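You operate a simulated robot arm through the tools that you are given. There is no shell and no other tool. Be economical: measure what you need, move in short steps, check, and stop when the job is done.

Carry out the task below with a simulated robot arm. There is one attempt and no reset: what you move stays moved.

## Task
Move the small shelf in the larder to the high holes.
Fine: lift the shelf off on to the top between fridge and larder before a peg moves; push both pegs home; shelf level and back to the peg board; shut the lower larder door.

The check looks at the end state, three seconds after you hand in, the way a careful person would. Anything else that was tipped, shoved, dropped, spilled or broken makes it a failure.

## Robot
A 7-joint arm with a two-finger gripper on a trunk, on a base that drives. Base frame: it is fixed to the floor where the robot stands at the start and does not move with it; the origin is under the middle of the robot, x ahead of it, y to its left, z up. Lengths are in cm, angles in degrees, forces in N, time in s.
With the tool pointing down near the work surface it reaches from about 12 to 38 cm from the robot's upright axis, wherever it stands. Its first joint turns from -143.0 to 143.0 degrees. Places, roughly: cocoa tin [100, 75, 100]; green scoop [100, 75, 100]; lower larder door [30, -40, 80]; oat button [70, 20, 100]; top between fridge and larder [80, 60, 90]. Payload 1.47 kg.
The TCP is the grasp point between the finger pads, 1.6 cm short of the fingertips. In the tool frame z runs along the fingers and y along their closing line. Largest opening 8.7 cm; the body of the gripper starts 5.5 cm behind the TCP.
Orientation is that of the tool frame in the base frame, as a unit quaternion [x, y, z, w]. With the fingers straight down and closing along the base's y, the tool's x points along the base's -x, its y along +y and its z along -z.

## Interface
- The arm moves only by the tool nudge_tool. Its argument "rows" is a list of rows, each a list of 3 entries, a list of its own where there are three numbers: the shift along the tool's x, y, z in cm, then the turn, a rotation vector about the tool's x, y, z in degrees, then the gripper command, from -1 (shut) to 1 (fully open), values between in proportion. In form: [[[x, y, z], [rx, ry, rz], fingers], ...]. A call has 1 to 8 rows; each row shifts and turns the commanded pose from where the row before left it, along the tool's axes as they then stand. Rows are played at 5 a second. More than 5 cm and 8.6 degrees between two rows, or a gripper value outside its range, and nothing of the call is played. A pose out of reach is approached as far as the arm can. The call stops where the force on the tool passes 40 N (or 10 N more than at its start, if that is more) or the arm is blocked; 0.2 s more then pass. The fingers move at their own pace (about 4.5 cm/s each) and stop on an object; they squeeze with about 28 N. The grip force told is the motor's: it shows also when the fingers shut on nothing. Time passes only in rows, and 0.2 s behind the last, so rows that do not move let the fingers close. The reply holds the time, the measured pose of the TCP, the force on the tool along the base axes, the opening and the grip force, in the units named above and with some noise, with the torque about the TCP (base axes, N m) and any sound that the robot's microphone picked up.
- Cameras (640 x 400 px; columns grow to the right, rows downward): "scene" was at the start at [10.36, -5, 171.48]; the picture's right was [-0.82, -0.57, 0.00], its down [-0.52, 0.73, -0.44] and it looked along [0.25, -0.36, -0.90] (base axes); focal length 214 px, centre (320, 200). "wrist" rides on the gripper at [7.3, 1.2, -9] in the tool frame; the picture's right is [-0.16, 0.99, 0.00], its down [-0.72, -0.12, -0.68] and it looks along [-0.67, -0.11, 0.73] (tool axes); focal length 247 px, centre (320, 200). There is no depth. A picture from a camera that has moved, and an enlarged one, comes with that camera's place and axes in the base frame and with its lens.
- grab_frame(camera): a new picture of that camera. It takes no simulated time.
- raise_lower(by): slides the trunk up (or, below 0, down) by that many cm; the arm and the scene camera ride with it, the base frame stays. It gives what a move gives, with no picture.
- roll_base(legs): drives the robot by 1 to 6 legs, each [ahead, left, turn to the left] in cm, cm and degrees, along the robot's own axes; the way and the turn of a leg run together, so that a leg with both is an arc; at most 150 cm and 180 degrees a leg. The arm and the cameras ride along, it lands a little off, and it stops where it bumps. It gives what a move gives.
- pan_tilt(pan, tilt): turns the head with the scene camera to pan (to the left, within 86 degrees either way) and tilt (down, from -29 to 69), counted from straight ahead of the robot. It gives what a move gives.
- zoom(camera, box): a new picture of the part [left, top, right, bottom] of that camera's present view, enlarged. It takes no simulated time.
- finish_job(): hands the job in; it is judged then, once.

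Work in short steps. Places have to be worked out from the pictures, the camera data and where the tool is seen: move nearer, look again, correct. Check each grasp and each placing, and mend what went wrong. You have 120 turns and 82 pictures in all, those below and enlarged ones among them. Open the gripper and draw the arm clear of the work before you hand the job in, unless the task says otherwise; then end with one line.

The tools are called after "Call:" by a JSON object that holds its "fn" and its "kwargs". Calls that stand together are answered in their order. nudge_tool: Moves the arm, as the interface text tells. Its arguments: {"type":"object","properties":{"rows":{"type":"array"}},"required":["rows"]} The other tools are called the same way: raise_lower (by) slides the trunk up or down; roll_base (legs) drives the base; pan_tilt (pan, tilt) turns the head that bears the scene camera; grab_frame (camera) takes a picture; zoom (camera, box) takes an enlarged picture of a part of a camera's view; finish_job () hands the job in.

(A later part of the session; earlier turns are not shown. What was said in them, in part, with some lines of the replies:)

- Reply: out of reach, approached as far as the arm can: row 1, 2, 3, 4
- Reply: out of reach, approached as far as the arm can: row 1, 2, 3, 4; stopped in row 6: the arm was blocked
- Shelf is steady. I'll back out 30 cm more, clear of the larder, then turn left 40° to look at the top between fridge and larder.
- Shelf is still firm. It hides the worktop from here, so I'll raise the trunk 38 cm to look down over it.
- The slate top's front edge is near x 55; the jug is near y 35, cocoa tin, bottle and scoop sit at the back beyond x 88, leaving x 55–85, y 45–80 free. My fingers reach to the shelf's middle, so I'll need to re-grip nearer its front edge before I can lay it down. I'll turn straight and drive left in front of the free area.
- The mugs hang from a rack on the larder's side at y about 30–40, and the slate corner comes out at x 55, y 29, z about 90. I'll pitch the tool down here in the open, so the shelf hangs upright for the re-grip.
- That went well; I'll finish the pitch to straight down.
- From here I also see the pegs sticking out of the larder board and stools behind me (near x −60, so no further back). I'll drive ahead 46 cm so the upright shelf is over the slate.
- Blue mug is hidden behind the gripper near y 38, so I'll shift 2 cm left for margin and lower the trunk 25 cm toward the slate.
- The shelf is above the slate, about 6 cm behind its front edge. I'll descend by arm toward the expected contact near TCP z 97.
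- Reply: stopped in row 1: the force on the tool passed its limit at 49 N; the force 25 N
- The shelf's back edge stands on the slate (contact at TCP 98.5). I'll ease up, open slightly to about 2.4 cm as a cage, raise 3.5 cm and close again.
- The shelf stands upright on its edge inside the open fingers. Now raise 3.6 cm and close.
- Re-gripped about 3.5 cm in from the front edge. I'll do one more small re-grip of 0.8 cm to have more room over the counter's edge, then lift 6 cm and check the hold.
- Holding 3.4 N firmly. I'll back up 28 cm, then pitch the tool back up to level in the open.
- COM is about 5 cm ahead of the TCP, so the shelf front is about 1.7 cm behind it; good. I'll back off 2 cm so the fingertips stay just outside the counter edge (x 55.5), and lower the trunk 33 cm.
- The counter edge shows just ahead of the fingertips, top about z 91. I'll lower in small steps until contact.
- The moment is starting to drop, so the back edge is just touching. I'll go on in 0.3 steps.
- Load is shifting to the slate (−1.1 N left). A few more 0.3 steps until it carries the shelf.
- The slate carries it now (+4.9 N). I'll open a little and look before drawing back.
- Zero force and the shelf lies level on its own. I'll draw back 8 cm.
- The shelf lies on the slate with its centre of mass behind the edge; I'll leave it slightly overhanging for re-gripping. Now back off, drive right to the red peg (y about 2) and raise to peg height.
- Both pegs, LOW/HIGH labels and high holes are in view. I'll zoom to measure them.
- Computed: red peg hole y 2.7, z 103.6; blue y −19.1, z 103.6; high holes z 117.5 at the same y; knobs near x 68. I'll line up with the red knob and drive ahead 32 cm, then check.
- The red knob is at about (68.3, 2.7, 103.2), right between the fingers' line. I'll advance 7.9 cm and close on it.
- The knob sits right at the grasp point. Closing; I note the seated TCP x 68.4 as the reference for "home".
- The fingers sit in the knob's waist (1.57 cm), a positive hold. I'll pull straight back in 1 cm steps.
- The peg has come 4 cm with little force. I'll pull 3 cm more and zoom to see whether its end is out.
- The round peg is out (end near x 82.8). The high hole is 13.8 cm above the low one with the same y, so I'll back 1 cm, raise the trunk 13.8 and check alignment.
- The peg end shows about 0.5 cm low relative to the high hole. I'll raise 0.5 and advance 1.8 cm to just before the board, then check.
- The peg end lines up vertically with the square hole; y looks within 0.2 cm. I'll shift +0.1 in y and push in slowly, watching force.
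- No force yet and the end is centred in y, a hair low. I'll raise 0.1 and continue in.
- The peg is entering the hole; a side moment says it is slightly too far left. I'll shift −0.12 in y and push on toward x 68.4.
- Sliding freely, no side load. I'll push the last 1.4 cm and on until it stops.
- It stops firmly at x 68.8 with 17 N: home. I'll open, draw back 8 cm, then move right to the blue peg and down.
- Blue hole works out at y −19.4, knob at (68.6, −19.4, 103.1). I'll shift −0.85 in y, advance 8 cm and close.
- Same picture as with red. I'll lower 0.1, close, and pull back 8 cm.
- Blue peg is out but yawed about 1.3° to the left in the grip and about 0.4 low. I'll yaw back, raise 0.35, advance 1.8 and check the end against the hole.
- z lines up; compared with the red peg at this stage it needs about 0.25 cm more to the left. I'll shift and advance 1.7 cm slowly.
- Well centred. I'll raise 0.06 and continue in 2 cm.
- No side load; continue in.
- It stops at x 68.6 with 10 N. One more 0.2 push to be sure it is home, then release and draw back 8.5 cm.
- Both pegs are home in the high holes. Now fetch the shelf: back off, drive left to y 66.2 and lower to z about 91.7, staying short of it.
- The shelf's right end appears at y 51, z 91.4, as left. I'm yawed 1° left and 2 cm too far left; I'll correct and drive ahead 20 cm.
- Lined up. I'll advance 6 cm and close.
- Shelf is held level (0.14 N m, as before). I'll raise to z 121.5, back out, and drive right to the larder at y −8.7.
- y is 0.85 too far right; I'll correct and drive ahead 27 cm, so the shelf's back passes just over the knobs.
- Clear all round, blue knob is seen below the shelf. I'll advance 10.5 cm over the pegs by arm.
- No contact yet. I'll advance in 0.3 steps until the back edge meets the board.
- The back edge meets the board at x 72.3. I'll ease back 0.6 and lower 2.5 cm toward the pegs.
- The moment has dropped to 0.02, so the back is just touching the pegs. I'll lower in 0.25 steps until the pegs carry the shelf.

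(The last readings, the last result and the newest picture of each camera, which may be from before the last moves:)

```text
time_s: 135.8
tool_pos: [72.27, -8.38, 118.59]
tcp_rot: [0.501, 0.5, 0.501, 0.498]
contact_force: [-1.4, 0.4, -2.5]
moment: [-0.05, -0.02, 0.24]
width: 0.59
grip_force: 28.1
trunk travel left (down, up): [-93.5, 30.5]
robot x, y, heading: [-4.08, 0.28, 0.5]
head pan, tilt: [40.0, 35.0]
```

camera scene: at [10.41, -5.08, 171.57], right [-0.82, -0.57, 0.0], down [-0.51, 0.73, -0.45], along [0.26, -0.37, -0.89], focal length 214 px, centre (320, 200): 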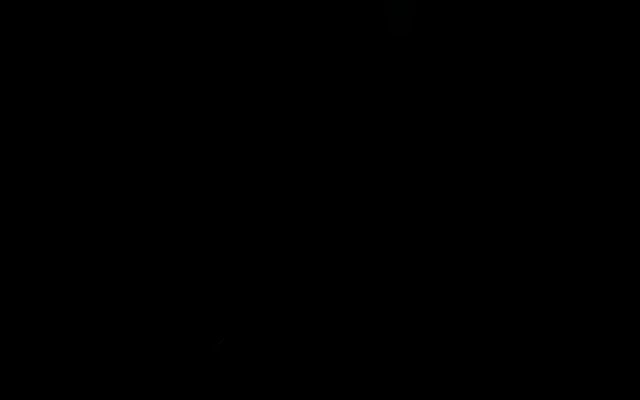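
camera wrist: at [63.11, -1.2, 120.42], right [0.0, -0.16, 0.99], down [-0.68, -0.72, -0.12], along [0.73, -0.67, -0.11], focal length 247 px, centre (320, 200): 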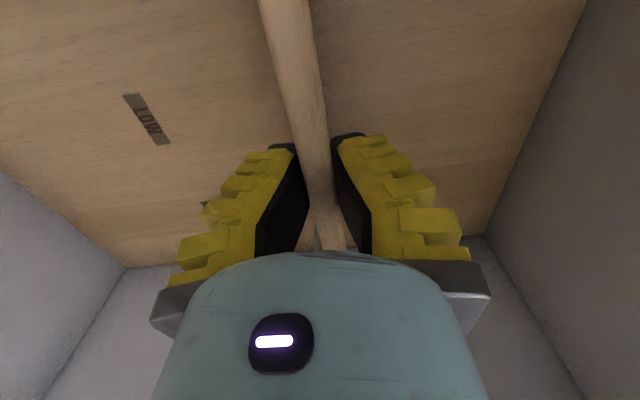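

The shelf's back is rubbing on the board at one end rather than resting. I'll ease back 0.3 and lower on.

Call:
{"fn": "nudge_tool", "kwargs": {"rows": [[[0, 0, -0.3], [0, 0, 0], -1], [[0, -0.2, 0], [0, 0, 0], -1], [[0, 0, 0], [0, 0, 0], -1]]}}

Call:
{"fn": "nudge_tool", "kwargs": {"rows": [[[0, -0.25, 0], [0, 0, 0], -1], [[0, 0, 0], [0, 0, 0], -1]]}}

```text
time_s: 136.6
tool_pos: [71.87, -8.33, 118.54]
tcp_rot: [0.501, 0.5, 0.501, 0.498]
contact_force: [-0.3, 0.0, -0.9]
moment: [-0.02, 0.0, -0.04]
width: 0.63
grip_force: 27.8
trunk travel left (down, up): [-93.5, 30.5]
robot x, y, heading: [-3.88, 0.49, 0.7]
head pan, tilt: [40.0, 35.0]
```

```text
time_s: 137.2
tool_pos: [71.95, -8.32, 118.33]
tcp_rot: [0.499, 0.499, 0.503, 0.499]
contact_force: [-1.8, 0.8, 6.4]
moment: [-0.08, -0.07, 0.3]
width: 0.61
grip_force: 27.0
trunk travel left (down, up): [-93.5, 30.5]
robot x, y, heading: [-3.63, 0.53, 0.7]
head pan, tilt: [40.0, 35.0]
```

The pegs carry the shelf at z 118.3 (+6 N), as predicted. I'll open to about 3 cm and look.

Call:
{"fn": "nudge_tool", "kwargs": {"rows": [[[0, 0.1, 0], [0, 0, 0], -0.7], [[0, 0, 0], [0, 0, 0], -0.4], [[0, 0, 0], [0, 0, 0], -0.4]]}}

Call:
{"fn": "grab_frame", "kwargs": {"camera": "wrist"}}

```text
time_s: 138.0
tool_pos: [71.91, -8.43, 118.33]
tcp_rot: [0.501, 0.5, 0.5, 0.499]
contact_force: [0.6, 0.2, -0.4]
moment: [-0.02, -0.01, -0.02]
width: 3.24
grip_force: 4.5
trunk travel left (down, up): [-93.5, 30.5]
robot x, y, heading: [-3.67, 0.84, 0.3]
head pan, tilt: [40.0, 35.0]
```

```text
25 pictures are left
camera wrist: at [62.83, -1.22, 119.54], right [0.0, -0.16, 0.99], down [-0.68, -0.72, -0.12], along [0.73, -0.67, -0.11], focal length 247 px, centre (320, 200)
```

wrist: 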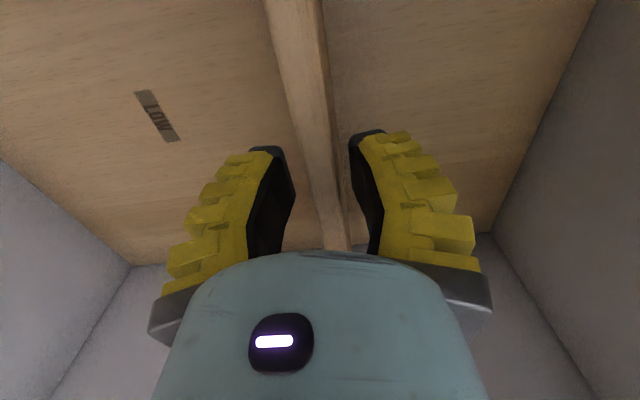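

The shelf sits by itself on the pegs. I'll advance with the cage open so the palm presses its front edge back to the board.

Call:
{"fn": "nudge_tool", "kwargs": {"rows": [[[0, 0, 1.5], [0, 0, 0], -0.4], [[0, 0, 1.5], [0, 0, 0], -0.4], [[0, 0, 0.5], [0, 0, 0], -0.4], [[0, 0, 0], [0, 0, 0], -0.4]]}}

Call:
{"fn": "nudge_tool", "kwargs": {"rows": [[[0, 0, 0.3], [0, 0, 0], -0.4], [[0, 0, 0.3], [0, 0, 0], -0.4], [[0, 0, 0], [0, 0, 0], -0.4]]}}

Call:
{"fn": "nudge_tool", "kwargs": {"rows": [[[0, 0, 0.3], [0, 0, 0], -0.4], [[0, 0, 0], [0, 0, 0], -0.4]]}}

```text
time_s: 139.0
tool_pos: [75.44, -8.31, 118.26]
tcp_rot: [0.501, 0.5, 0.501, 0.498]
contact_force: [0.0, -0.8, 0.2]
moment: [-0.01, 0.01, -0.02]
width: 3.2
grip_force: 4.0
trunk travel left (down, up): [-93.5, 30.5]
robot x, y, heading: [-3.56, 0.68, 0.6]
head pan, tilt: [40.0, 35.0]
```

```text
time_s: 139.8
tool_pos: [76.11, -8.4, 118.44]
tcp_rot: [0.501, 0.499, 0.5, 0.5]
contact_force: [1.0, 0.4, -0.3]
moment: [0.02, 0.01, 0.01]
width: 3.2
grip_force: 4.4
trunk travel left (down, up): [-93.5, 30.5]
robot x, y, heading: [-3.75, 0.62, 0.5]
head pan, tilt: [40.0, 35.0]
```

```text
time_s: 140.4
tool_pos: [76.24, -8.27, 118.48]
tcp_rot: [0.5, 0.5, 0.501, 0.499]
contact_force: [0.4, -0.1, 0.4]
moment: [-0.02, 0.02, -0.02]
width: 3.23
grip_force: 4.4
trunk travel left (down, up): [-93.5, 30.5]
robot x, y, heading: [-3.88, 0.72, 0.7]
head pan, tilt: [40.0, 35.0]
```

No contact yet at x 76.3; I'll keep pressing on in small steps.

Call:
{"fn": "nudge_tool", "kwargs": {"rows": [[[0, 0, 0.3], [0, 0, 0], -0.4], [[0, 0, 0.3], [0, 0, 0], -0.4], [[0, 0, 0], [0, 0, 0], -0.4]]}}

Call:
{"fn": "nudge_tool", "kwargs": {"rows": [[[0, 0, 0.3], [0, 0, 0], -0.4], [[0, 0, 0], [0, 0, 0], -0.4]]}}

Call:
{"fn": "nudge_tool", "kwargs": {"rows": [[[0, 0, 0.3], [0, 0, 0], -0.4], [[0, 0, 0], [0, 0, 0], -0.4]]}}

```text
time_s: 141.2
tool_pos: [76.87, -8.39, 118.4]
tcp_rot: [0.501, 0.5, 0.501, 0.499]
contact_force: [0.1, -0.4, -0.5]
moment: [0.0, -0.01, 0.02]
width: 3.23
grip_force: 4.7
trunk travel left (down, up): [-93.5, 30.5]
robot x, y, heading: [-3.45, 0.88, 0.5]
head pan, tilt: [40.0, 35.0]
```

```text
time_s: 141.8
tool_pos: [77.13, -8.54, 118.47]
tcp_rot: [0.501, 0.5, 0.5, 0.499]
contact_force: [0.5, 0.9, 0.5]
moment: [0.02, 0.01, -0.01]
width: 3.24
grip_force: 4.1
trunk travel left (down, up): [-93.5, 30.5]
robot x, y, heading: [-3.68, 0.38, 0.6]
head pan, tilt: [40.0, 35.0]
```

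```text
time_s: 142.4
tool_pos: [77.29, -8.53, 118.35]
tcp_rot: [0.5, 0.501, 0.5, 0.498]
contact_force: [-23.8, 2.1, 12.3]
moment: [-0.01, 0.5, -0.19]
width: 3.22
grip_force: 4.7
trunk travel left (down, up): [-93.5, 30.5]
robot x, y, heading: [-3.56, 0.61, 0.7]
head pan, tilt: [40.0, 35.0]
```

It is firm at x 77.3 — the same palm-contact position as at the start, so the shelf is back against the board. I'll draw straight out 14 cm by base-free arm motion and look.

Call:
{"fn": "nudge_tool", "kwargs": {"rows": [[[0, 0, -0.4], [0, 0, 0], -0.4], [[0, 0, -3], [0, 0, 0], -0.4], [[0, 0, -4], [0, 0, 0], -0.4], [[0, 0, -4], [0, 0, 0], -0.4], [[0, 0, -4], [0, 0, 0], -0.4]]}}

Call:
{"fn": "roll_base", "kwargs": {"legs": [[-20, 0, 0]]}}

Call:
{"fn": "raise_lower", "kwargs": {"by": 6}}

Call:
{"fn": "grab_frame", "kwargs": {"camera": "wrist"}}

```text
time_s: 143.6
tool_pos: [62.0, -8.58, 118.59]
tcp_rot: [0.5, 0.5, 0.501, 0.499]
contact_force: [-0.5, 0.7, 1.3]
moment: [-0.02, 0.02, -0.01]
width: 3.24
grip_force: 4.6
trunk travel left (down, up): [-93.5, 30.5]
robot x, y, heading: [-3.77, 0.79, 0.5]
head pan, tilt: [40.0, 35.0]
```

```text
time_s: 145.2
tool_pos: [41.9, -8.64, 118.49]
tcp_rot: [0.501, 0.5, 0.501, 0.498]
contact_force: [1.1, -0.2, -0.7]
moment: [0.01, 0.02, 0.0]
width: 3.21
grip_force: 4.2
trunk travel left (down, up): [-93.5, 30.5]
robot x, y, heading: [-23.92, 0.78, 0.6]
head pan, tilt: [40.0, 35.0]
```

```text
time_s: 146.2
tool_pos: [41.94, -8.58, 124.43]
tcp_rot: [0.502, 0.499, 0.501, 0.498]
contact_force: [0.9, 0.1, 0.2]
moment: [0.01, 0.03, -0.03]
width: 3.25
grip_force: 4.2
trunk travel left (down, up): [-99.5, 24.5]
robot x, y, heading: [-24.03, 0.5, 0.7]
head pan, tilt: [40.0, 35.0]
```

```text
24 pictures are left
camera wrist: at [32.92, -1.48, 125.69], right [0.0, -0.16, 0.99], down [-0.68, -0.72, -0.12], along [0.73, -0.67, -0.11], focal length 247 px, centre (320, 200)
```

wrist: 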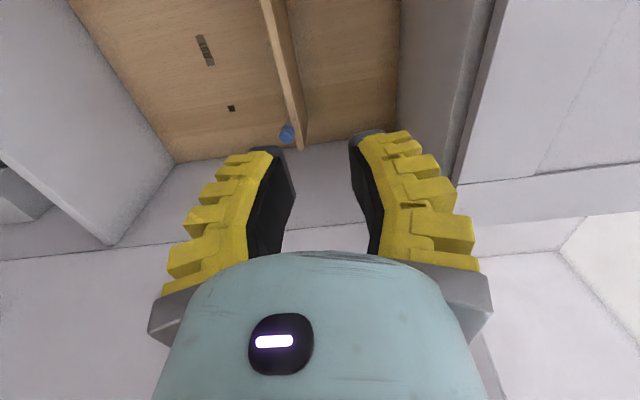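

The shelf rests on the pegs. To check its back edge and level, I'll yaw the wrist 40° left so the camera looks straight into the larder.

Call:
{"fn": "nudge_tool", "kwargs": {"rows": [[[0, 0, 0], [0, 8, 0], -0.4], [[0, 0, 0], [0, 8, 0], -0.4], [[0, 0, 0], [0, 8, 0], -0.4], [[0, 0, 0], [0, 8, 0], -0.4], [[0, 0, 0], [0, 8, 0], -0.4]]}}

Call:
{"fn": "grab_frame", "kwargs": {"camera": "wrist"}}

```text
time_s: 147.4
tool_pos: [41.87, -8.72, 124.35]
tcp_rot: [0.3, 0.64, 0.642, 0.297]
contact_force: [-1.1, 1.4, 0.5]
moment: [-0.01, -0.03, -0.03]
width: 3.21
grip_force: 4.3
trunk travel left (down, up): [-99.5, 24.5]
robot x, y, heading: [-24.16, 0.26, 0.4]
head pan, tilt: [40.0, 35.0]
```

```text
23 pictures are left
camera wrist: at [30.29, -8.96, 125.67], right [0.1, -0.12, 0.99], down [-0.05, -0.99, -0.12], along [0.99, -0.04, -0.11], focal length 247 px, centre (320, 200)
```

wrist: 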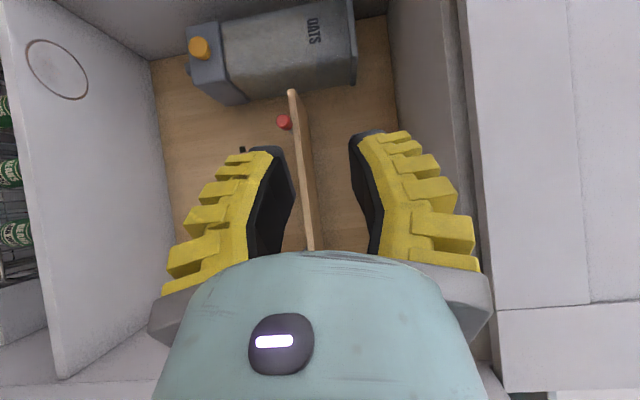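

The shelf sits above the red peg, clear of the oat dispenser. I'll zoom to judge level and the contact with the board.

Call:
{"fn": "zoom", "kwargs": {"camera": "wrist", "box": [200, 70, 420, 260]}}

```text
2.11 times, centred on (310, 165) of wrist
camera zoom: at [30.29, -8.96, 125.67], right [0.1, -0.12, 0.99], down [-0.05, -0.99, -0.12], along [0.99, -0.04, -0.11], focal length 520 px, centre (341, 274)
```

zoom: 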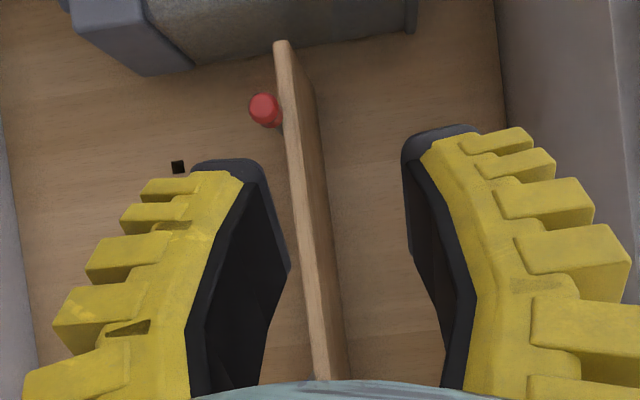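

Shelf is level on the pegs. Now the lower door: I'll yaw the wrist to the right and lower 20 cm to see it.

Call:
{"fn": "nudge_tool", "kwargs": {"rows": [[[0, 0, 0], [0, -8, 0], -1], [[0, 0, 0], [0, -8, 0], -1], [[0, 0, 0], [0, -8, 0], -1], [[0, 0, 0], [0, -8, 0], -1], [[0, 0, 0], [0, -8, 0], -1], [[0, 0, 0], [0, -8, 0], -1], [[0, 0, 0], [0, -8, 0], -1]]}}

Call:
{"fn": "raise_lower", "kwargs": {"by": -20}}

Call:
{"fn": "grab_frame", "kwargs": {"camera": "wrist"}}

```text
time_s: 149.0
tool_pos: [41.93, -8.51, 124.4]
tcp_rot: [0.565, 0.426, 0.426, 0.563]
contact_force: [0.7, -0.3, 0.5]
moment: [-0.01, 0.0, -0.01]
width: 0.02
grip_force: 28.3
trunk travel left (down, up): [-99.5, 24.5]
robot x, y, heading: [-23.84, 0.6, 0.3]
head pan, tilt: [40.0, 35.0]
```

```text
time_s: 151.2
tool_pos: [42.01, -8.62, 104.48]
tcp_rot: [0.566, 0.425, 0.426, 0.564]
contact_force: [-0.8, 0.5, 0.4]
moment: [-0.05, 0.03, -0.04]
width: 0.0
grip_force: 27.8
trunk travel left (down, up): [-79.5, 44.5]
robot x, y, heading: [-23.93, 0.24, 0.6]
head pan, tilt: [40.0, 35.0]
```

```text
21 pictures are left
camera wrist: at [35.3, 0.67, 105.69], right [-0.04, -0.15, 0.99], down [-0.85, -0.51, -0.12], along [0.52, -0.85, -0.11], focal length 247 px, centre (320, 200)
```

wrist: 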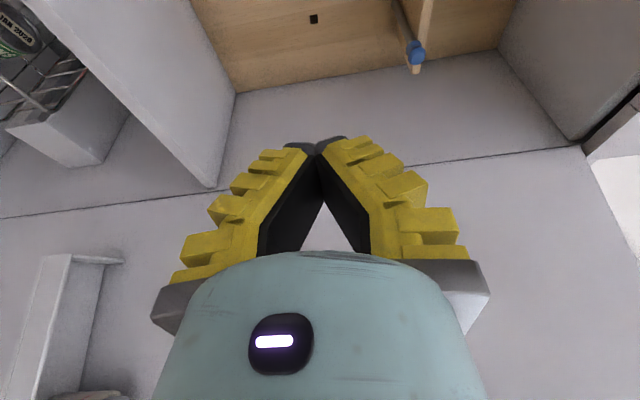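

The lower door stands open along y about −31, hinged near (59, −31), its top near z 140; it has an inner rack with something in it, and there is a chair near x −40. I'll raise up and pitch the tool down to look over that area before planning the push.

Call:
{"fn": "raise_lower", "kwargs": {"by": 43}}

Call:
{"fn": "nudge_tool", "kwargs": {"rows": [[[0, 0, 0], [0, 8, 0], -1], [[0, 0, 0], [0, 8, 0], -1], [[0, -2.8, 0], [8, 0, 0], -1], [[0, -2.8, 0], [8, 0, 0], -1], [[0, -2.8, 0], [8, 0, 0], -1], [[0, -2.8, 0], [8, 0, 0], -1], [[0, -2.8, 0], [8, 0, 0], -1]]}}

Call:
{"fn": "nudge_tool", "kwargs": {"rows": [[[0, -2.8, 0], [8.3, 0, 0], -1], [[0, -2.8, 0], [8.3, 0, 0], -1], [[0, -2.8, 0], [8.3, 0, 0], -1], [[0, -2.8, 0], [8.3, 0, 0], -1], [[0, -2.8, 0], [8.3, 0, 0], -1], [[0, -2.8, 0], [8.3, 0, 0], -1]]}}

Call:
{"fn": "grab_frame", "kwargs": {"camera": "wrist"}}

```text
refused: 43 is not a number from -40 to 40
```

```text
time_s: 152.8
tool_pos: [38.02, -8.87, 91.37]
tcp_rot: [0.642, 0.641, 0.299, 0.297]
contact_force: [0.2, 0.0, 0.2]
moment: [0.0, 0.0, 0.0]
width: 0.0
grip_force: 28.0
trunk travel left (down, up): [-79.5, 44.5]
robot x, y, heading: [-23.42, 0.24, 0.5]
head pan, tilt: [40.0, 35.0]
```

```text
time_s: 154.2
tool_pos: [24.06, -8.73, 83.4]
tcp_rot: [0.707, 0.707, 0.001, 0.0]
contact_force: [0.5, 1.0, -0.2]
moment: [-0.01, -0.02, -0.01]
width: 0.0
grip_force: 28.0
trunk travel left (down, up): [-79.5, 44.5]
robot x, y, heading: [-24.08, 0.79, 0.6]
head pan, tilt: [40.0, 35.0]
```

```text
20 pictures are left
camera wrist: at [25.13, -1.42, 92.31], right [0.99, -0.16, 0.0], down [-0.12, -0.72, 0.68], along [-0.11, -0.67, -0.73], focal length 247 px, centre (320, 200)
```

wrist: 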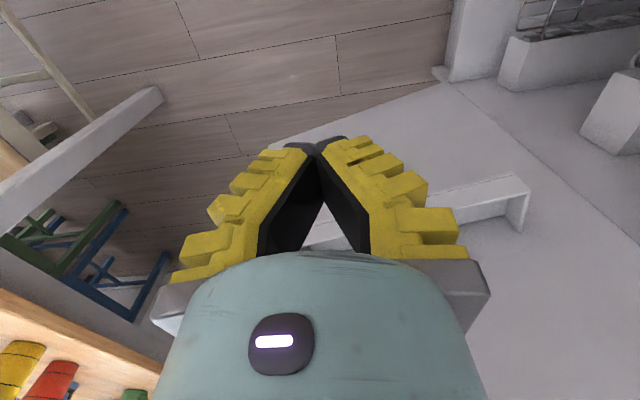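

The door is open a bit past 90° (free edge near (2, −44)), and a chair foot is near (−38, −23). I'll raise the trunk 40 and look from above.

Call:
{"fn": "raise_lower", "kwargs": {"by": 40}}

Call:
{"fn": "raise_lower", "kwargs": {"by": 4.4}}

Call:
{"fn": "grab_frame", "kwargs": {"camera": "wrist"}}

```text
time_s: 158.0
tool_pos: [24.15, -8.56, 123.22]
tcp_rot: [0.707, 0.707, 0.002, -0.001]
contact_force: [0.3, -0.3, -0.6]
moment: [0.0, 0.0, 0.02]
width: 0.0
grip_force: 27.8
trunk travel left (down, up): [-119.5, 4.5]
robot x, y, heading: [-23.78, 0.26, 0.6]
head pan, tilt: [40.0, 35.0]
```

```text
time_s: 158.9
tool_pos: [23.99, -8.7, 127.64]
tcp_rot: [0.707, 0.707, 0.002, -0.001]
contact_force: [-0.1, -0.2, -0.1]
moment: [0.03, -0.01, 0.04]
width: 0.0
grip_force: 28.0
trunk travel left (down, up): [-123.9, 0.1]
robot x, y, heading: [-23.73, 0.11, 0.4]
head pan, tilt: [40.0, 35.0]
```

```text
19 pictures are left
camera wrist: at [25.1, -1.41, 136.7], right [0.99, -0.16, 0.0], down [-0.12, -0.73, 0.68], along [-0.11, -0.67, -0.74], focal length 247 px, centre (320, 200)
```

wrist: 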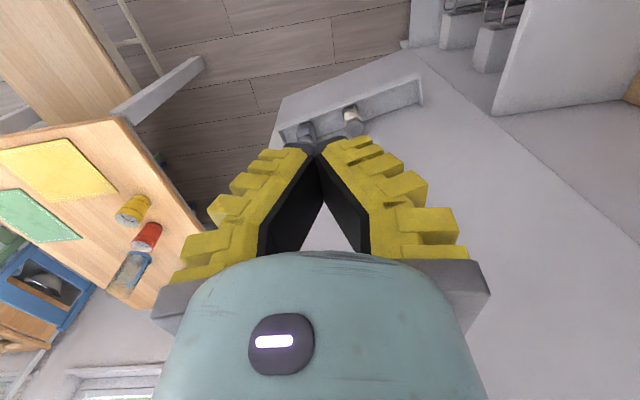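

From here: door free edge near (−2, −44), dining table with cups from x −32 back, and jars on the door's rack, so the door must move gently. The door's top (z about 140) is the best handle: I'll lift the arm to z 146, come from above and cage the top edge between open fingers. First raise the arm.

Call:
{"fn": "nudge_tool", "kwargs": {"rows": [[[0, 0, -4], [0, 0, 0], 1], [[0, 0, -4], [0, 0, 0], 1], [[0, 0, -4], [0, 0, 0], 1], [[0, 0, -4], [0, 0, 0], 1], [[0, 0, -3], [0, 0, 0], 1]]}}

Call:
{"fn": "grab_frame", "kwargs": {"camera": "wrist"}}

```text
time_s: 160.1
tool_pos: [24.0, -8.48, 146.72]
tcp_rot: [0.707, 0.707, 0.002, -0.001]
contact_force: [-0.3, 0.1, 0.0]
moment: [-0.01, -0.01, 0.04]
width: 8.72
grip_force: 0.1
trunk travel left (down, up): [-123.9, 0.1]
robot x, y, heading: [-24.19, 0.26, 0.4]
head pan, tilt: [40.0, 35.0]
```

```text
18 pictures are left
camera wrist: at [25.07, -1.35, 155.7], right [0.99, -0.16, 0.0], down [-0.12, -0.73, 0.68], along [-0.1, -0.67, -0.74], focal length 247 px, centre (320, 200)
```

wrist: 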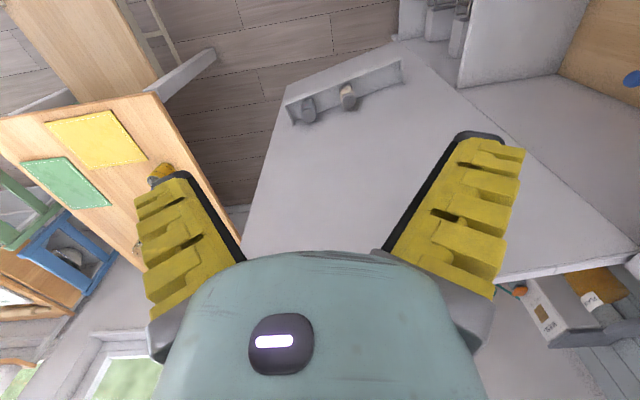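

Door top edge works out at z 138.5, from the hinge (59, −31) to the free edge near (0, −44). I'll turn right 90° here with the tool above everything, then move over to the door.

Call:
{"fn": "roll_base", "kwargs": {"legs": [[0, 0, -90]]}}

Call:
{"fn": "roll_base", "kwargs": {"legs": [[-7, 30, 0]]}}

Call:
{"fn": "grab_frame", "kwargs": {"camera": "wrist"}}

```text
time_s: 164.3
tool_pos: [-32.48, -47.44, 146.76]
tcp_rot: [1.0, 0.003, 0.001, 0.001]
contact_force: [-0.6, 0.5, -1.0]
moment: [-0.02, 0.01, -0.02]
width: 8.72
grip_force: 0.1
trunk travel left (down, up): [-123.9, 0.1]
robot x, y, heading: [-24.12, 0.57, -89.1]
head pan, tilt: [40.0, 35.0]
```

```text
time_s: 166.4
tool_pos: [-2.58, -40.11, 146.72]
tcp_rot: [1.0, 0.0, 0.002, 0.002]
contact_force: [0.1, -0.1, 0.3]
moment: [0.01, 0.01, 0.0]
width: 8.7
grip_force: 0.0
trunk travel left (down, up): [-123.9, 0.1]
robot x, y, heading: [6.45, 7.41, -89.7]
head pan, tilt: [40.0, 35.0]
```

```text
17 pictures are left
camera wrist: at [4.62, -41.38, 155.68], right [-0.16, -0.99, 0.0], down [-0.73, 0.12, 0.68], along [-0.67, 0.11, -0.74], focal length 247 px, centre (320, 200)
```

wrist: 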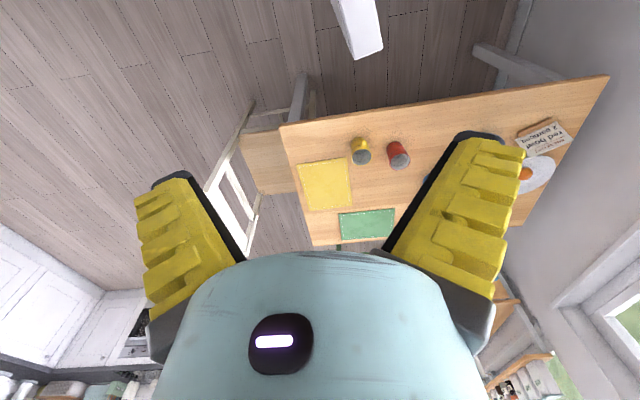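

The door's free top corner is at (0.5, −43.7), about 2 cm thick, matching my estimate. I'll move 17 cm along so the tool stands over the top edge.

Call:
{"fn": "roll_base", "kwargs": {"legs": [[0.5, 17, 0]]}}

Call:
{"fn": "grab_frame", "kwargs": {"camera": "wrist"}}

```text
time_s: 167.6
tool_pos: [6.01, -40.25, 146.63]
tcp_rot: [1.0, 0.0, 0.001, 0.0]
contact_force: [0.2, 0.0, -0.4]
moment: [0.0, -0.02, -0.04]
width: 8.69
grip_force: 0.1
trunk travel left (down, up): [-123.9, 0.1]
robot x, y, heading: [15.03, 7.56, -89.7]
head pan, tilt: [40.0, 35.0]
stopped in leg 1: the robot was blocked; the commanded pose is now the measured one
```

```text
16 pictures are left
camera wrist: at [13.17, -41.5, 155.67], right [-0.16, -0.99, 0.0], down [-0.72, 0.12, 0.68], along [-0.67, 0.11, -0.73], focal length 247 px, centre (320, 200)
```

wrist: 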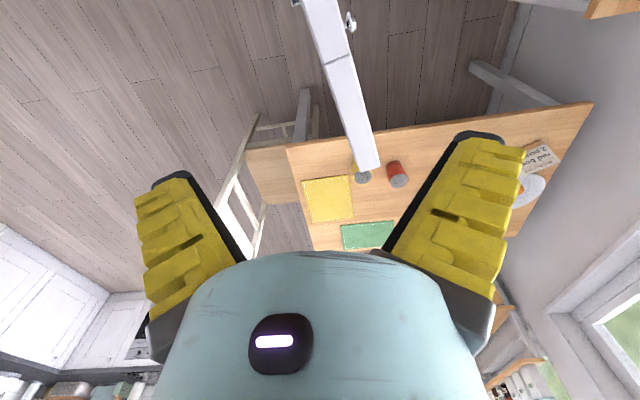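

The base was blocked at x 15, so I'll back off 1 cm there and use the arm for the rest: shift 4 cm along the door and 1.5 cm over, centring on its top edge.

Call:
{"fn": "roll_base", "kwargs": {"legs": [[0, -1.2, 0]]}}

Call:
{"fn": "nudge_tool", "kwargs": {"rows": [[[2.1, 0.8, 0], [0, 0, 0], 1], [[2.1, 0.8, 0], [0, 0, 0], 1]]}}

Call:
{"fn": "grab_frame", "kwargs": {"camera": "wrist"}}

```text
time_s: 168.4
tool_pos: [4.75, -40.29, 146.65]
tcp_rot: [1.0, 0.0, 0.001, 0.0]
contact_force: [0.1, -0.3, 0.6]
moment: [0.01, -0.01, 0.0]
width: 8.68
grip_force: 0.2
trunk travel left (down, up): [-123.9, 0.1]
robot x, y, heading: [13.82, 7.65, -89.8]
head pan, tilt: [40.0, 35.0]
```

```text
time_s: 169.0
tool_pos: [8.96, -41.78, 146.72]
tcp_rot: [1.0, 0.0, 0.0, 0.0]
contact_force: [-0.6, 0.2, 0.1]
moment: [-0.02, 0.01, 0.0]
width: 8.7
grip_force: 0.1
trunk travel left (down, up): [-123.9, 0.1]
robot x, y, heading: [13.95, 7.56, -89.4]
head pan, tilt: [40.0, 35.0]
```

```text
15 pictures are left
camera wrist: at [16.16, -43.04, 155.71], right [-0.16, -0.99, 0.0], down [-0.72, 0.12, 0.68], along [-0.67, 0.11, -0.73], focal length 247 px, centre (320, 200)
```

wrist: 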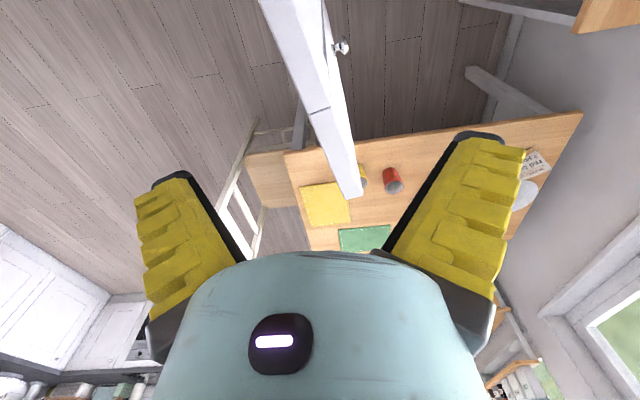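

The door's top edge runs midway between the fingers. I'll lower 10.5 cm so the fingers straddle it.

Call:
{"fn": "raise_lower", "kwargs": {"by": -6}}

Call:
{"fn": "raise_lower", "kwargs": {"by": -4.5}}

Call:
{"fn": "grab_frame", "kwargs": {"camera": "wrist"}}

```text
time_s: 170.0
tool_pos: [8.84, -41.78, 140.66]
tcp_rot: [1.0, 0.0, 0.0, 0.0]
contact_force: [-0.7, 0.2, 0.4]
moment: [0.01, 0.04, -0.02]
width: 8.71
grip_force: 0.1
trunk travel left (down, up): [-117.9, 6.1]
robot x, y, heading: [13.78, 7.71, -89.6]
head pan, tilt: [40.0, 35.0]
```

```text
time_s: 170.8
tool_pos: [8.97, -41.79, 136.06]
tcp_rot: [1.0, -0.002, 0.001, 0.001]
contact_force: [-0.5, 0.2, -0.7]
moment: [0.0, -0.02, 0.01]
width: 8.67
grip_force: 0.0
trunk travel left (down, up): [-113.4, 10.6]
robot x, y, heading: [13.63, 7.28, -89.7]
head pan, tilt: [40.0, 35.0]
```

```text
14 pictures are left
camera wrist: at [16.14, -43.03, 145.21], right [-0.16, -0.99, 0.0], down [-0.72, 0.12, 0.68], along [-0.67, 0.11, -0.73], focal length 247 px, centre (320, 200)
```

wrist: 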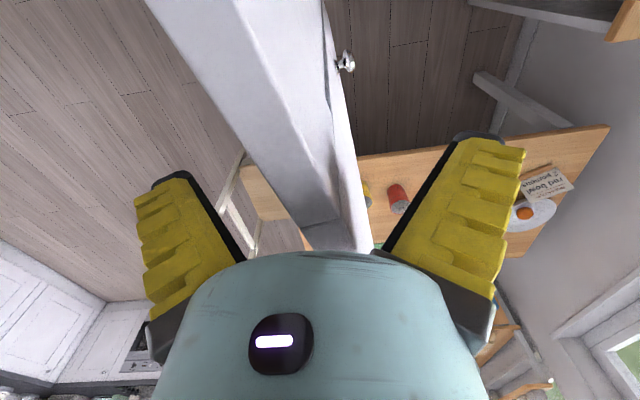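

The fingers straddle the door's top with the knob outside. I'll pull it gently by backing the base 6 cm, and read the force.

Call:
{"fn": "roll_base", "kwargs": {"legs": [[-6, 0, 0]]}}

Call:
{"fn": "roll_base", "kwargs": {"legs": [[-6, 0, 0]]}}

Call:
{"fn": "grab_frame", "kwargs": {"camera": "wrist"}}

```text
time_s: 171.8
tool_pos: [8.89, -35.69, 136.18]
tcp_rot: [1.0, 0.0, 0.001, 0.001]
contact_force: [0.3, 0.0, -1.1]
moment: [0.02, 0.02, 0.01]
width: 8.72
grip_force: 0.1
trunk travel left (down, up): [-113.4, 10.6]
robot x, y, heading: [13.58, 13.91, -89.8]
head pan, tilt: [40.0, 35.0]
```

```text
time_s: 172.8
tool_pos: [8.91, -29.69, 136.22]
tcp_rot: [1.0, -0.001, 0.001, 0.001]
contact_force: [-0.5, 0.0, -0.6]
moment: [-0.04, -0.01, 0.0]
width: 8.71
grip_force: 0.1
trunk travel left (down, up): [-113.4, 10.6]
robot x, y, heading: [13.53, 19.5, -89.6]
head pan, tilt: [40.0, 35.0]
```

```text
13 pictures are left
camera wrist: at [16.06, -31.0, 145.2], right [-0.16, -0.99, 0.0], down [-0.72, 0.12, 0.68], along [-0.67, 0.11, -0.73], focal length 247 px, centre (320, 200)
```

wrist: 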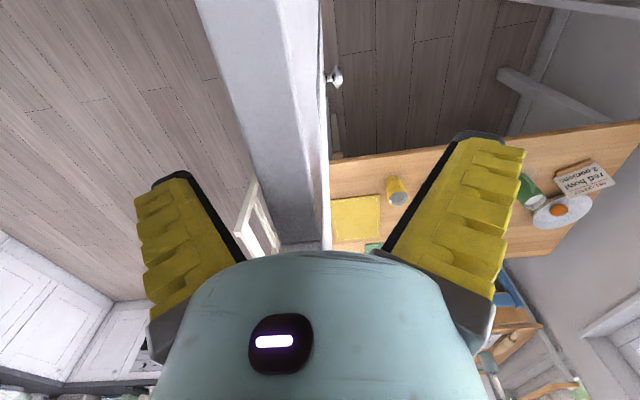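

The door follows easily with no noticeable force. Two more pulls of 10 cm.

Call:
{"fn": "roll_base", "kwargs": {"legs": [[-10, 0, 0]]}}

Call:
{"fn": "roll_base", "kwargs": {"legs": [[-10, 0, 0]]}}

Call:
{"fn": "grab_frame", "kwargs": {"camera": "wrist"}}

```text
time_s: 173.9
tool_pos: [8.78, -19.87, 136.18]
tcp_rot: [1.0, -0.001, 0.001, -0.001]
contact_force: [0.5, 0.6, 0.0]
moment: [0.01, 0.03, -0.02]
width: 8.74
grip_force: 0.1
trunk travel left (down, up): [-113.4, 10.6]
robot x, y, heading: [13.96, 29.22, -90.0]
head pan, tilt: [40.0, 35.0]
```

```text
time_s: 175.1
tool_pos: [8.68, -9.69, 136.24]
tcp_rot: [1.0, -0.001, 0.001, 0.0]
contact_force: [0.4, -0.1, 1.4]
moment: [-0.01, 0.01, 0.02]
width: 8.75
grip_force: 0.2
trunk travel left (down, up): [-113.4, 10.6]
robot x, y, heading: [13.68, 39.49, -89.5]
head pan, tilt: [40.0, 35.0]
```

```text
12 pictures are left
camera wrist: at [15.84, -11.03, 145.2], right [-0.16, -0.99, 0.0], down [-0.72, 0.12, 0.68], along [-0.67, 0.11, -0.73], focal length 247 px, centre (320, 200)
```

wrist: 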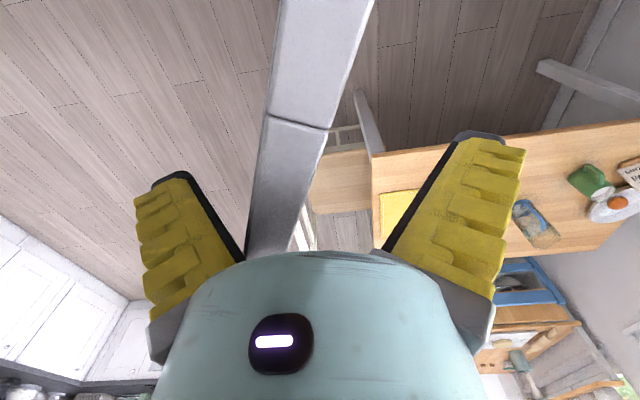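

The door is at about 25–30° now, still caged. I'll turn the tool 16° to follow it and move by arm to swing it further to about 40°.

Call:
{"fn": "nudge_tool", "kwargs": {"rows": [[[0, 0, 0], [0, 0, 8], 1], [[0, 0, 0], [0, 0, 8], 1], [[1.8, -3.3, 0], [0, 0, 0], 1], [[1.8, -3.3, 0], [0, 0, 0], 1], [[1.8, -3.3, 0], [0, 0, 0], 1], [[0, 0, 0], [0, 0, 0], 1]]}}

Call:
{"fn": "grab_frame", "kwargs": {"camera": "wrist"}}

```text
time_s: 176.2
tool_pos: [14.62, -6.32, 134.61]
tcp_rot: [0.989, -0.148, -0.009, 0.005]
contact_force: [0.3, -3.7, 7.3]
moment: [-0.04, -0.05, -0.05]
width: 8.76
grip_force: 0.2
out of reach, approached as far as the arm can: row 4, 5
trunk travel left (down, up): [-113.4, 10.6]
robot x, y, heading: [13.52, 39.79, -89.9]
head pan, tilt: [40.0, 35.0]
stopped in row 5: the force on the tool passed its limit at 154 N (the readings are from after the stop); the commanded pose is now the measured one
```

```text
11 pictures are left
camera wrist: at [21.39, -9.56, 143.5], right [-0.44, -0.9, 0.01], down [-0.65, 0.33, 0.69], along [-0.62, 0.29, -0.72], focal length 247 px, centre (320, 200)
```

wrist: 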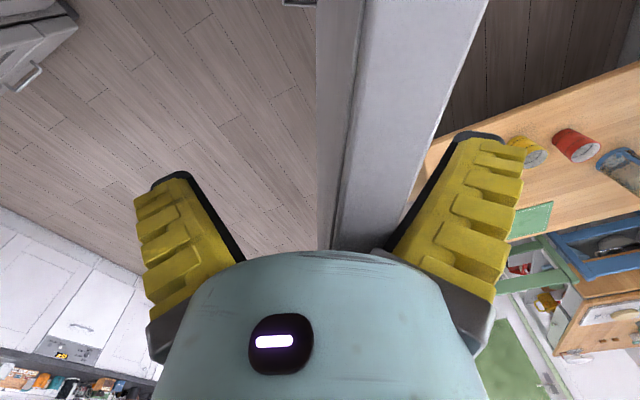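

The arm ran out of reach and bore briefly on the door's top; the door stands at about 29° now, far enough. I'll lift clear, then drive around in front and face its outer side.

Call:
{"fn": "raise_lower", "kwargs": {"by": 10.5}}

Call:
{"fn": "roll_base", "kwargs": {"legs": [[0, -37, 0], [0, 0, 59]]}}

Call:
{"fn": "grab_frame", "kwargs": {"camera": "wrist"}}

```text
time_s: 177.6
tool_pos: [14.66, -6.17, 144.95]
tcp_rot: [0.989, -0.15, -0.01, 0.002]
contact_force: [-0.4, -0.6, -0.6]
moment: [-0.02, -0.03, 0.0]
width: 8.7
grip_force: 0.1
trunk travel left (down, up): [-123.9, 0.1]
robot x, y, heading: [13.83, 39.81, -89.8]
head pan, tilt: [40.0, 35.0]
```

```text
time_s: 182.6
tool_pos: [15.85, 16.5, 144.89]
tcp_rot: [0.936, 0.352, -0.007, 0.006]
contact_force: [0.0, -0.8, 0.5]
moment: [-0.01, 0.02, 0.01]
width: 8.72
grip_force: 0.0
trunk travel left (down, up): [-123.9, 0.1]
robot x, y, heading: [-23.17, 39.63, -31.3]
head pan, tilt: [40.0, 35.0]
```

```text
10 pictures are left
camera wrist: at [22.1, 20.44, 153.88], right [0.53, -0.85, 0.01], down [-0.62, -0.38, 0.69], along [-0.58, -0.37, -0.72], focal length 247 px, centre (320, 200)
```

wrist: 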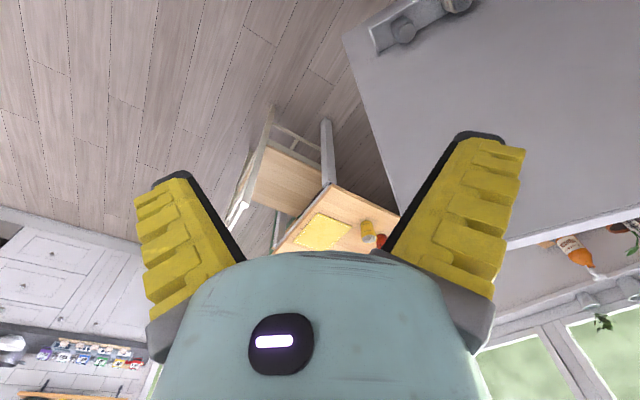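

The door is at about 27°, jars still upright in its rack. I'll drive back to (−23, 2) so the tool passes over the door to its outer side.

Call:
{"fn": "roll_base", "kwargs": {"legs": [[19.6, -32.6, 0]]}}

Call:
{"fn": "grab_frame", "kwargs": {"camera": "wrist"}}

```text
time_s: 185.0
tool_pos: [15.71, -21.82, 145.05]
tcp_rot: [0.935, 0.353, -0.007, 0.006]
contact_force: [0.1, -0.7, 0.3]
moment: [0.01, -0.01, 0.01]
width: 8.71
grip_force: 0.2
trunk travel left (down, up): [-123.9, 0.1]
robot x, y, heading: [-23.62, 0.7, -31.3]
head pan, tilt: [40.0, 35.0]
```

```text
9 pictures are left
camera wrist: at [21.99, -17.78, 153.88], right [0.53, -0.85, 0.01], down [-0.62, -0.38, 0.69], along [-0.58, -0.37, -0.72], focal length 247 px, centre (320, 200)
```

wrist: 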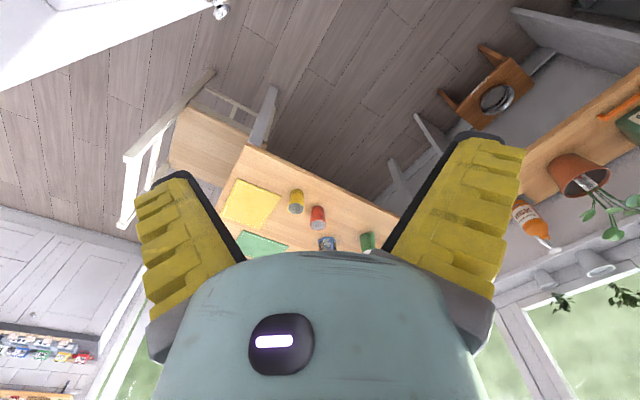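

The tool is now outside the door, about 11 cm off its face. I'll close the fingers, lower to z 133.5 (camera stays above the door top) and swing the base left to push the door on.

Call:
{"fn": "nudge_tool", "kwargs": {"rows": [[[0, 0, 0], [0, 0, 0], -1], [[0, 0, 0], [0, 0, 0], -1], [[0, 0, 0], [0, 0, 0], -1], [[0, 0, 0], [0, 0, 0], -1]]}}

Call:
{"fn": "raise_lower", "kwargs": {"by": -11.5}}

Call:
{"fn": "roll_base", "kwargs": {"legs": [[0, 0, 15], [0, 0, 15]]}}

Call:
{"fn": "grab_frame", "kwargs": {"camera": "wrist"}}

```text
time_s: 186.0
tool_pos: [15.86, -21.78, 145.01]
tcp_rot: [0.936, 0.352, -0.007, 0.006]
contact_force: [0.0, 0.1, 0.0]
moment: [0.01, -0.01, 0.0]
width: 0.64
grip_force: 6.2
trunk travel left (down, up): [-123.9, 0.1]
robot x, y, heading: [-23.52, 1.31, -31.3]
head pan, tilt: [40.0, 35.0]
```

```text
time_s: 187.4
tool_pos: [15.74, -21.82, 133.53]
tcp_rot: [0.936, 0.353, -0.007, 0.006]
contact_force: [-0.7, -0.4, -0.4]
moment: [0.0, 0.0, 0.02]
width: 0.0
grip_force: 27.5
trunk travel left (down, up): [-112.4, 11.6]
robot x, y, heading: [-23.95, 1.25, -31.3]
head pan, tilt: [40.0, 35.0]
```

```text
time_s: 189.6
tool_pos: [21.98, 1.21, 133.41]
tcp_rot: [0.812, 0.583, -0.005, 0.008]
contact_force: [-0.4, 0.6, -0.6]
moment: [0.0, 0.03, 0.01]
width: 0.0
grip_force: 27.8
trunk travel left (down, up): [-112.4, 11.6]
robot x, y, heading: [-23.71, 1.4, -1.1]
head pan, tilt: [40.0, 35.0]
```

```text
8 pictures are left
camera wrist: at [25.32, 7.78, 142.38], right [0.89, -0.46, 0.01], down [-0.34, -0.64, 0.69], along [-0.31, -0.62, -0.72], focal length 247 px, centre (320, 200)
```

wrist: 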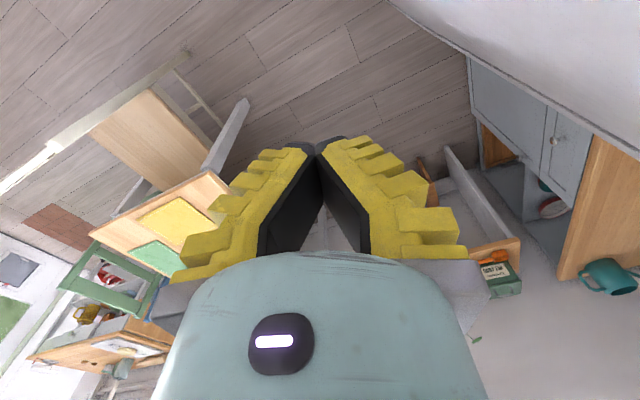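

The door has swung further (about 54°) and is ahead of the tool. I'll push it forward with base moves: 15 then 9 cm.

Call:
{"fn": "roll_base", "kwargs": {"legs": [[15, 0, 0]]}}

Call:
{"fn": "roll_base", "kwargs": {"legs": [[9, 0, 0]]}}

Call:
{"fn": "grab_frame", "kwargs": {"camera": "wrist"}}

```text
time_s: 191.0
tool_pos: [36.86, 1.02, 133.64]
tcp_rot: [0.811, 0.585, -0.004, 0.008]
contact_force: [-0.8, -0.4, -0.2]
moment: [-0.04, 0.01, 0.02]
width: 0.01
grip_force: 28.0
trunk travel left (down, up): [-112.4, 11.6]
robot x, y, heading: [-8.93, 0.85, -1.1]
head pan, tilt: [40.0, 35.0]
```

```text
time_s: 192.1
tool_pos: [45.91, 0.83, 133.51]
tcp_rot: [0.811, 0.586, -0.004, 0.007]
contact_force: [-0.8, -0.3, 0.8]
moment: [-0.01, 0.0, 0.0]
width: 0.0
grip_force: 27.9
trunk travel left (down, up): [-112.4, 11.6]
robot x, y, heading: [0.62, 0.82, -1.1]
head pan, tilt: [40.0, 35.0]
```

```text
7 pictures are left
camera wrist: at [49.2, 7.48, 142.38], right [0.89, -0.46, 0.01], down [-0.34, -0.64, 0.69], along [-0.31, -0.62, -0.72], focal length 247 px, centre (320, 200)
```

wrist: 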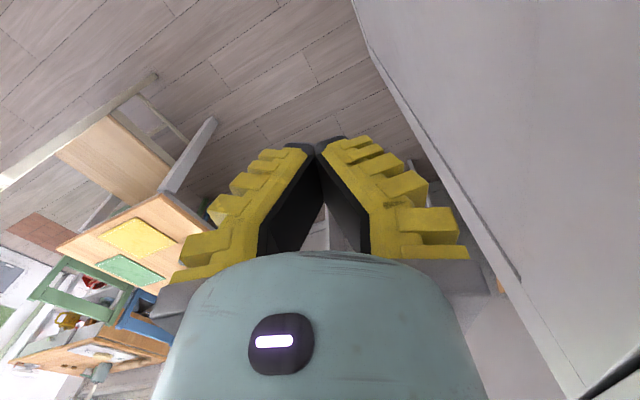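

The door is nearly shut, perhaps 75°. I'll back off 28 cm, bring the tool level, and finish with a straight push of the closed fingertips.

Call:
{"fn": "roll_base", "kwargs": {"legs": [[-28, 9, 1]]}}

Call:
{"fn": "nudge_tool", "kwargs": {"rows": [[[0, 0, 0], [0, 0, -8], -1], [[0, 0, 0], [0, 0, -8], -1], [[0, 2.8, 0], [-8, 0, 0], -1], [[0, 2.8, 0], [-8, 0, 0], -1], [[0, 2.8, 0], [-8, 0, 0], -1], [[0, 2.8, 0], [-8, 0, 0], -1], [[0, 2.8, 0], [-8, 0, 0], -1], [[0, 2.8, 0], [-8, 0, 0], -1]]}}

Call:
{"fn": "nudge_tool", "kwargs": {"rows": [[[0, 2.8, 0], [-8, 0, 0], -1], [[0, 2.8, 0], [-8, 0, 0], -1], [[0, 2.8, 0], [-8, 0, 0], -1], [[0, 2.8, 0], [-8, 0, 0], -1], [[0, 2.8, 0], [-8, 0, 0], -1]]}}

Call:
{"fn": "raise_lower", "kwargs": {"by": -36}}

Call:
{"fn": "grab_frame", "kwargs": {"camera": "wrist"}}

```text
time_s: 194.1
tool_pos: [18.21, 11.03, 133.54]
tcp_rot: [0.804, 0.595, -0.003, 0.008]
contact_force: [0.7, 0.6, -0.4]
moment: [0.02, 0.02, -0.02]
width: 0.03
grip_force: 27.4
trunk travel left (down, up): [-112.4, 11.6]
robot x, y, heading: [-27.41, 9.49, 0.3]
head pan, tilt: [40.0, 35.0]
```

```text
time_s: 195.9
tool_pos: [33.62, 10.79, 139.21]
tcp_rot: [0.649, 0.642, 0.28, 0.299]
contact_force: [0.2, -1.4, 0.5]
moment: [0.01, 0.0, 0.0]
width: 0.0
grip_force: 27.5
trunk travel left (down, up): [-112.4, 11.6]
robot x, y, heading: [-27.45, 10.04, 0.4]
head pan, tilt: [40.0, 35.0]
```

```text
time_s: 197.1
tool_pos: [39.62, 11.0, 151.62]
tcp_rot: [0.507, 0.508, 0.484, 0.501]
contact_force: [-0.7, -0.3, -0.4]
moment: [-0.01, 0.01, 0.02]
width: 0.0
grip_force: 27.8
trunk travel left (down, up): [-112.4, 11.6]
robot x, y, heading: [-27.65, 9.82, 0.0]
head pan, tilt: [40.0, 35.0]
```

```text
time_s: 200.6
tool_pos: [39.65, 10.98, 115.68]
tcp_rot: [0.508, 0.507, 0.483, 0.501]
contact_force: [-0.7, 0.2, 0.6]
moment: [0.02, 0.03, -0.02]
width: 0.01
grip_force: 27.9
trunk travel left (down, up): [-76.4, 47.6]
robot x, y, heading: [-27.31, 9.91, 0.2]
head pan, tilt: [40.0, 35.0]
```

```text
6 pictures are left
camera wrist: at [30.73, 18.37, 117.01], right [0.03, -0.14, 0.99], down [-0.7, -0.71, -0.08], along [0.72, -0.69, -0.12], focal length 247 px, centre (320, 200)
```

wrist: 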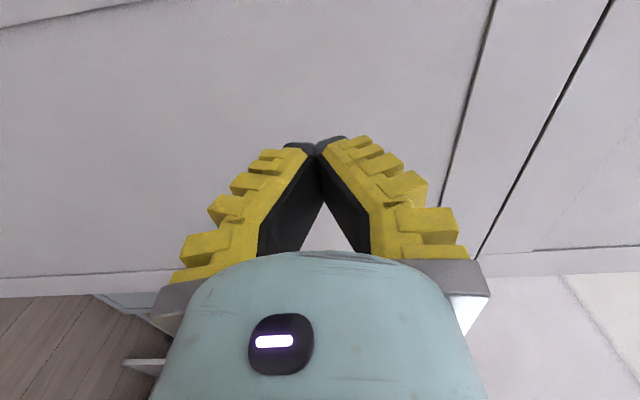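

The door's outer face is right ahead, nearly closed. I'll drive 10 cm ahead and then push on by arm with force readings.

Call:
{"fn": "roll_base", "kwargs": {"legs": [[10, 0, 0]]}}

Call:
{"fn": "nudge_tool", "kwargs": {"rows": [[[0, 0, 1], [0, 0, 0], -1], [[0, 0, 1], [0, 0, 0], -1], [[0, 0, 1], [0, 0, 0], -1], [[0, 0, 1], [0, 0, 0], -1]]}}

Call:
{"fn": "nudge_tool", "kwargs": {"rows": [[[0, 0, 0.5], [0, 0, 0], -1], [[0, 0, 0.5], [0, 0, 0], -1], [[0, 0, 0.5], [0, 0, 0], -1], [[0, 0, 0.5], [0, 0, 0], -1]]}}

```text
time_s: 201.8
tool_pos: [49.44, 11.07, 115.67]
tcp_rot: [0.508, 0.509, 0.484, 0.5]
contact_force: [0.7, -0.2, -0.2]
moment: [0.02, 0.01, 0.03]
width: 0.01
grip_force: 27.8
trunk travel left (down, up): [-76.4, 47.6]
robot x, y, heading: [-17.76, 9.89, 0.2]
head pan, tilt: [40.0, 35.0]
```

```text
time_s: 202.8
tool_pos: [53.41, 10.99, 115.55]
tcp_rot: [0.508, 0.508, 0.483, 0.5]
contact_force: [-0.2, 0.6, 0.1]
moment: [0.02, -0.03, 0.0]
width: 0.0
grip_force: 28.0
trunk travel left (down, up): [-76.4, 47.6]
robot x, y, heading: [-17.02, 9.63, 0.5]
head pan, tilt: [40.0, 35.0]
```

```text
time_s: 203.8
tool_pos: [55.42, 11.0, 115.52]
tcp_rot: [0.508, 0.508, 0.483, 0.5]
contact_force: [-13.5, 0.5, 5.4]
moment: [0.05, -0.18, 0.11]
width: 0.6
grip_force: 28.6
trunk travel left (down, up): [-76.4, 47.6]
robot x, y, heading: [-17.69, 9.94, 0.6]
head pan, tilt: [40.0, 35.0]
```

Resistance of 13 N with the tip at x 57. One more small push to see whether it is fully shut.

Call:
{"fn": "nudge_tool", "kwargs": {"rows": [[[0, 0, 0.4], [0, 0, 0], -1], [[0, 0, 0.4], [0, 0, 0], -1], [[0, 0, 0], [0, 0, 0], -1]]}}

Call:
{"fn": "grab_frame", "kwargs": {"camera": "wrist"}}

```text
time_s: 204.2
tool_pos: [55.38, 10.98, 115.43]
tcp_rot: [0.509, 0.507, 0.484, 0.5]
contact_force: [-24.2, 0.1, 3.4]
moment: [-0.02, -0.23, 0.17]
width: 0.6
grip_force: 28.2
trunk travel left (down, up): [-76.4, 47.6]
robot x, y, heading: [-17.7, 9.83, 0.3]
head pan, tilt: [40.0, 35.0]
stopped in row 2: the force on the tool passed its limit at 48 N (the readings are from after the stop); the commanded pose is now the measured one
```

```text
5 pictures are left
camera wrist: at [46.6, 18.33, 116.78], right [0.03, -0.15, 0.99], down [-0.7, -0.71, -0.09], along [0.72, -0.69, -0.12], focal length 247 px, centre (320, 200)
```

wrist: 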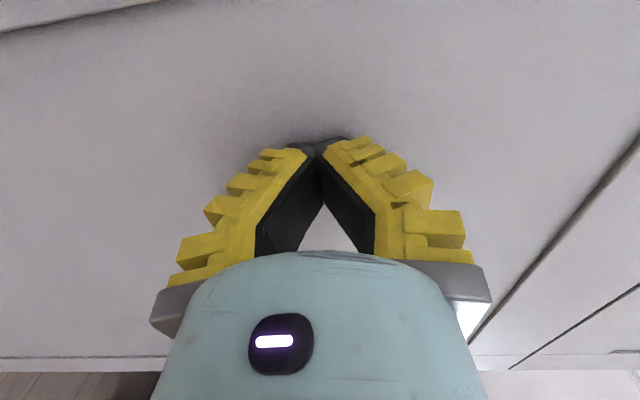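

It is hard against a stop (48 N, no further motion): shut. I'll draw back 22 cm, open the gripper, yaw the camera straight at the door and check.

Call:
{"fn": "nudge_tool", "kwargs": {"rows": [[[0, 0, -2], [0, 0, 0], -1], [[0, 0, -3], [0, 0, 0], 0]]}}

Call:
{"fn": "roll_base", "kwargs": {"legs": [[-13, 0, 0]]}}

Call:
{"fn": "nudge_tool", "kwargs": {"rows": [[[0, 0, 0], [0, 8, 0], 1], [[0, 0, 0], [0, 8, 0], 1], [[0, 0, 0], [0, 8, 0], 1], [[0, 0, 0], [0, 8, 0], 1], [[0, 0, 0], [0, 8, 0], 1]]}}

Call:
{"fn": "grab_frame", "kwargs": {"camera": "wrist"}}

```text
time_s: 204.8
tool_pos: [50.74, 11.09, 115.6]
tcp_rot: [0.507, 0.507, 0.485, 0.501]
contact_force: [-0.5, -0.6, 0.4]
moment: [0.0, 0.01, -0.01]
width: 4.92
grip_force: 4.3
trunk travel left (down, up): [-76.4, 47.6]
robot x, y, heading: [-17.64, 9.87, 0.3]
head pan, tilt: [40.0, 35.0]
```

```text
time_s: 206.1
tool_pos: [37.88, 11.03, 115.67]
tcp_rot: [0.507, 0.506, 0.486, 0.5]
contact_force: [-0.4, -0.2, 0.6]
moment: [0.03, -0.02, 0.02]
width: 4.91
grip_force: 3.8
trunk travel left (down, up): [-76.4, 47.6]
robot x, y, heading: [-30.38, 9.87, 0.4]
head pan, tilt: [40.0, 35.0]
```

```text
time_s: 207.3
tool_pos: [37.82, 11.01, 115.78]
tcp_rot: [0.309, 0.647, 0.631, 0.296]
contact_force: [0.3, 0.3, 0.6]
moment: [0.0, 0.03, 0.02]
width: 8.69
grip_force: 0.0
trunk travel left (down, up): [-76.4, 47.6]
robot x, y, heading: [-30.36, 10.19, 0.5]
head pan, tilt: [40.0, 35.0]
```

```text
4 pictures are left
camera wrist: at [26.22, 10.96, 117.21], right [0.13, -0.11, 0.99], down [-0.07, -0.99, -0.1], along [0.99, -0.06, -0.13], focal length 247 px, centre (320, 200)
```

wrist: 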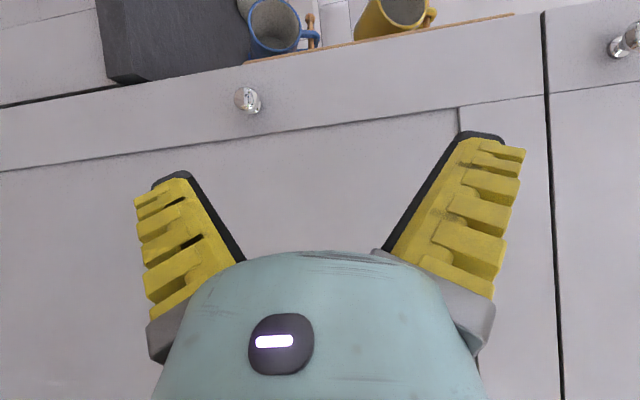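

The door is shut flush with its frame, the mugs hang undisturbed, and the gripper is open and clear. Handing in.

Call:
{"fn": "finish_job", "kwargs": {}}

```text
The job is handed in.
```

The shelf is on both pegs in the high holes, looking level and pressed back to the board. I lifted it off on to the top before moving either peg, pushed both pegs home until they stopped, and shut the lower larder door; the tool did press hard on the door's top edge once (154 N), with no damage seen.
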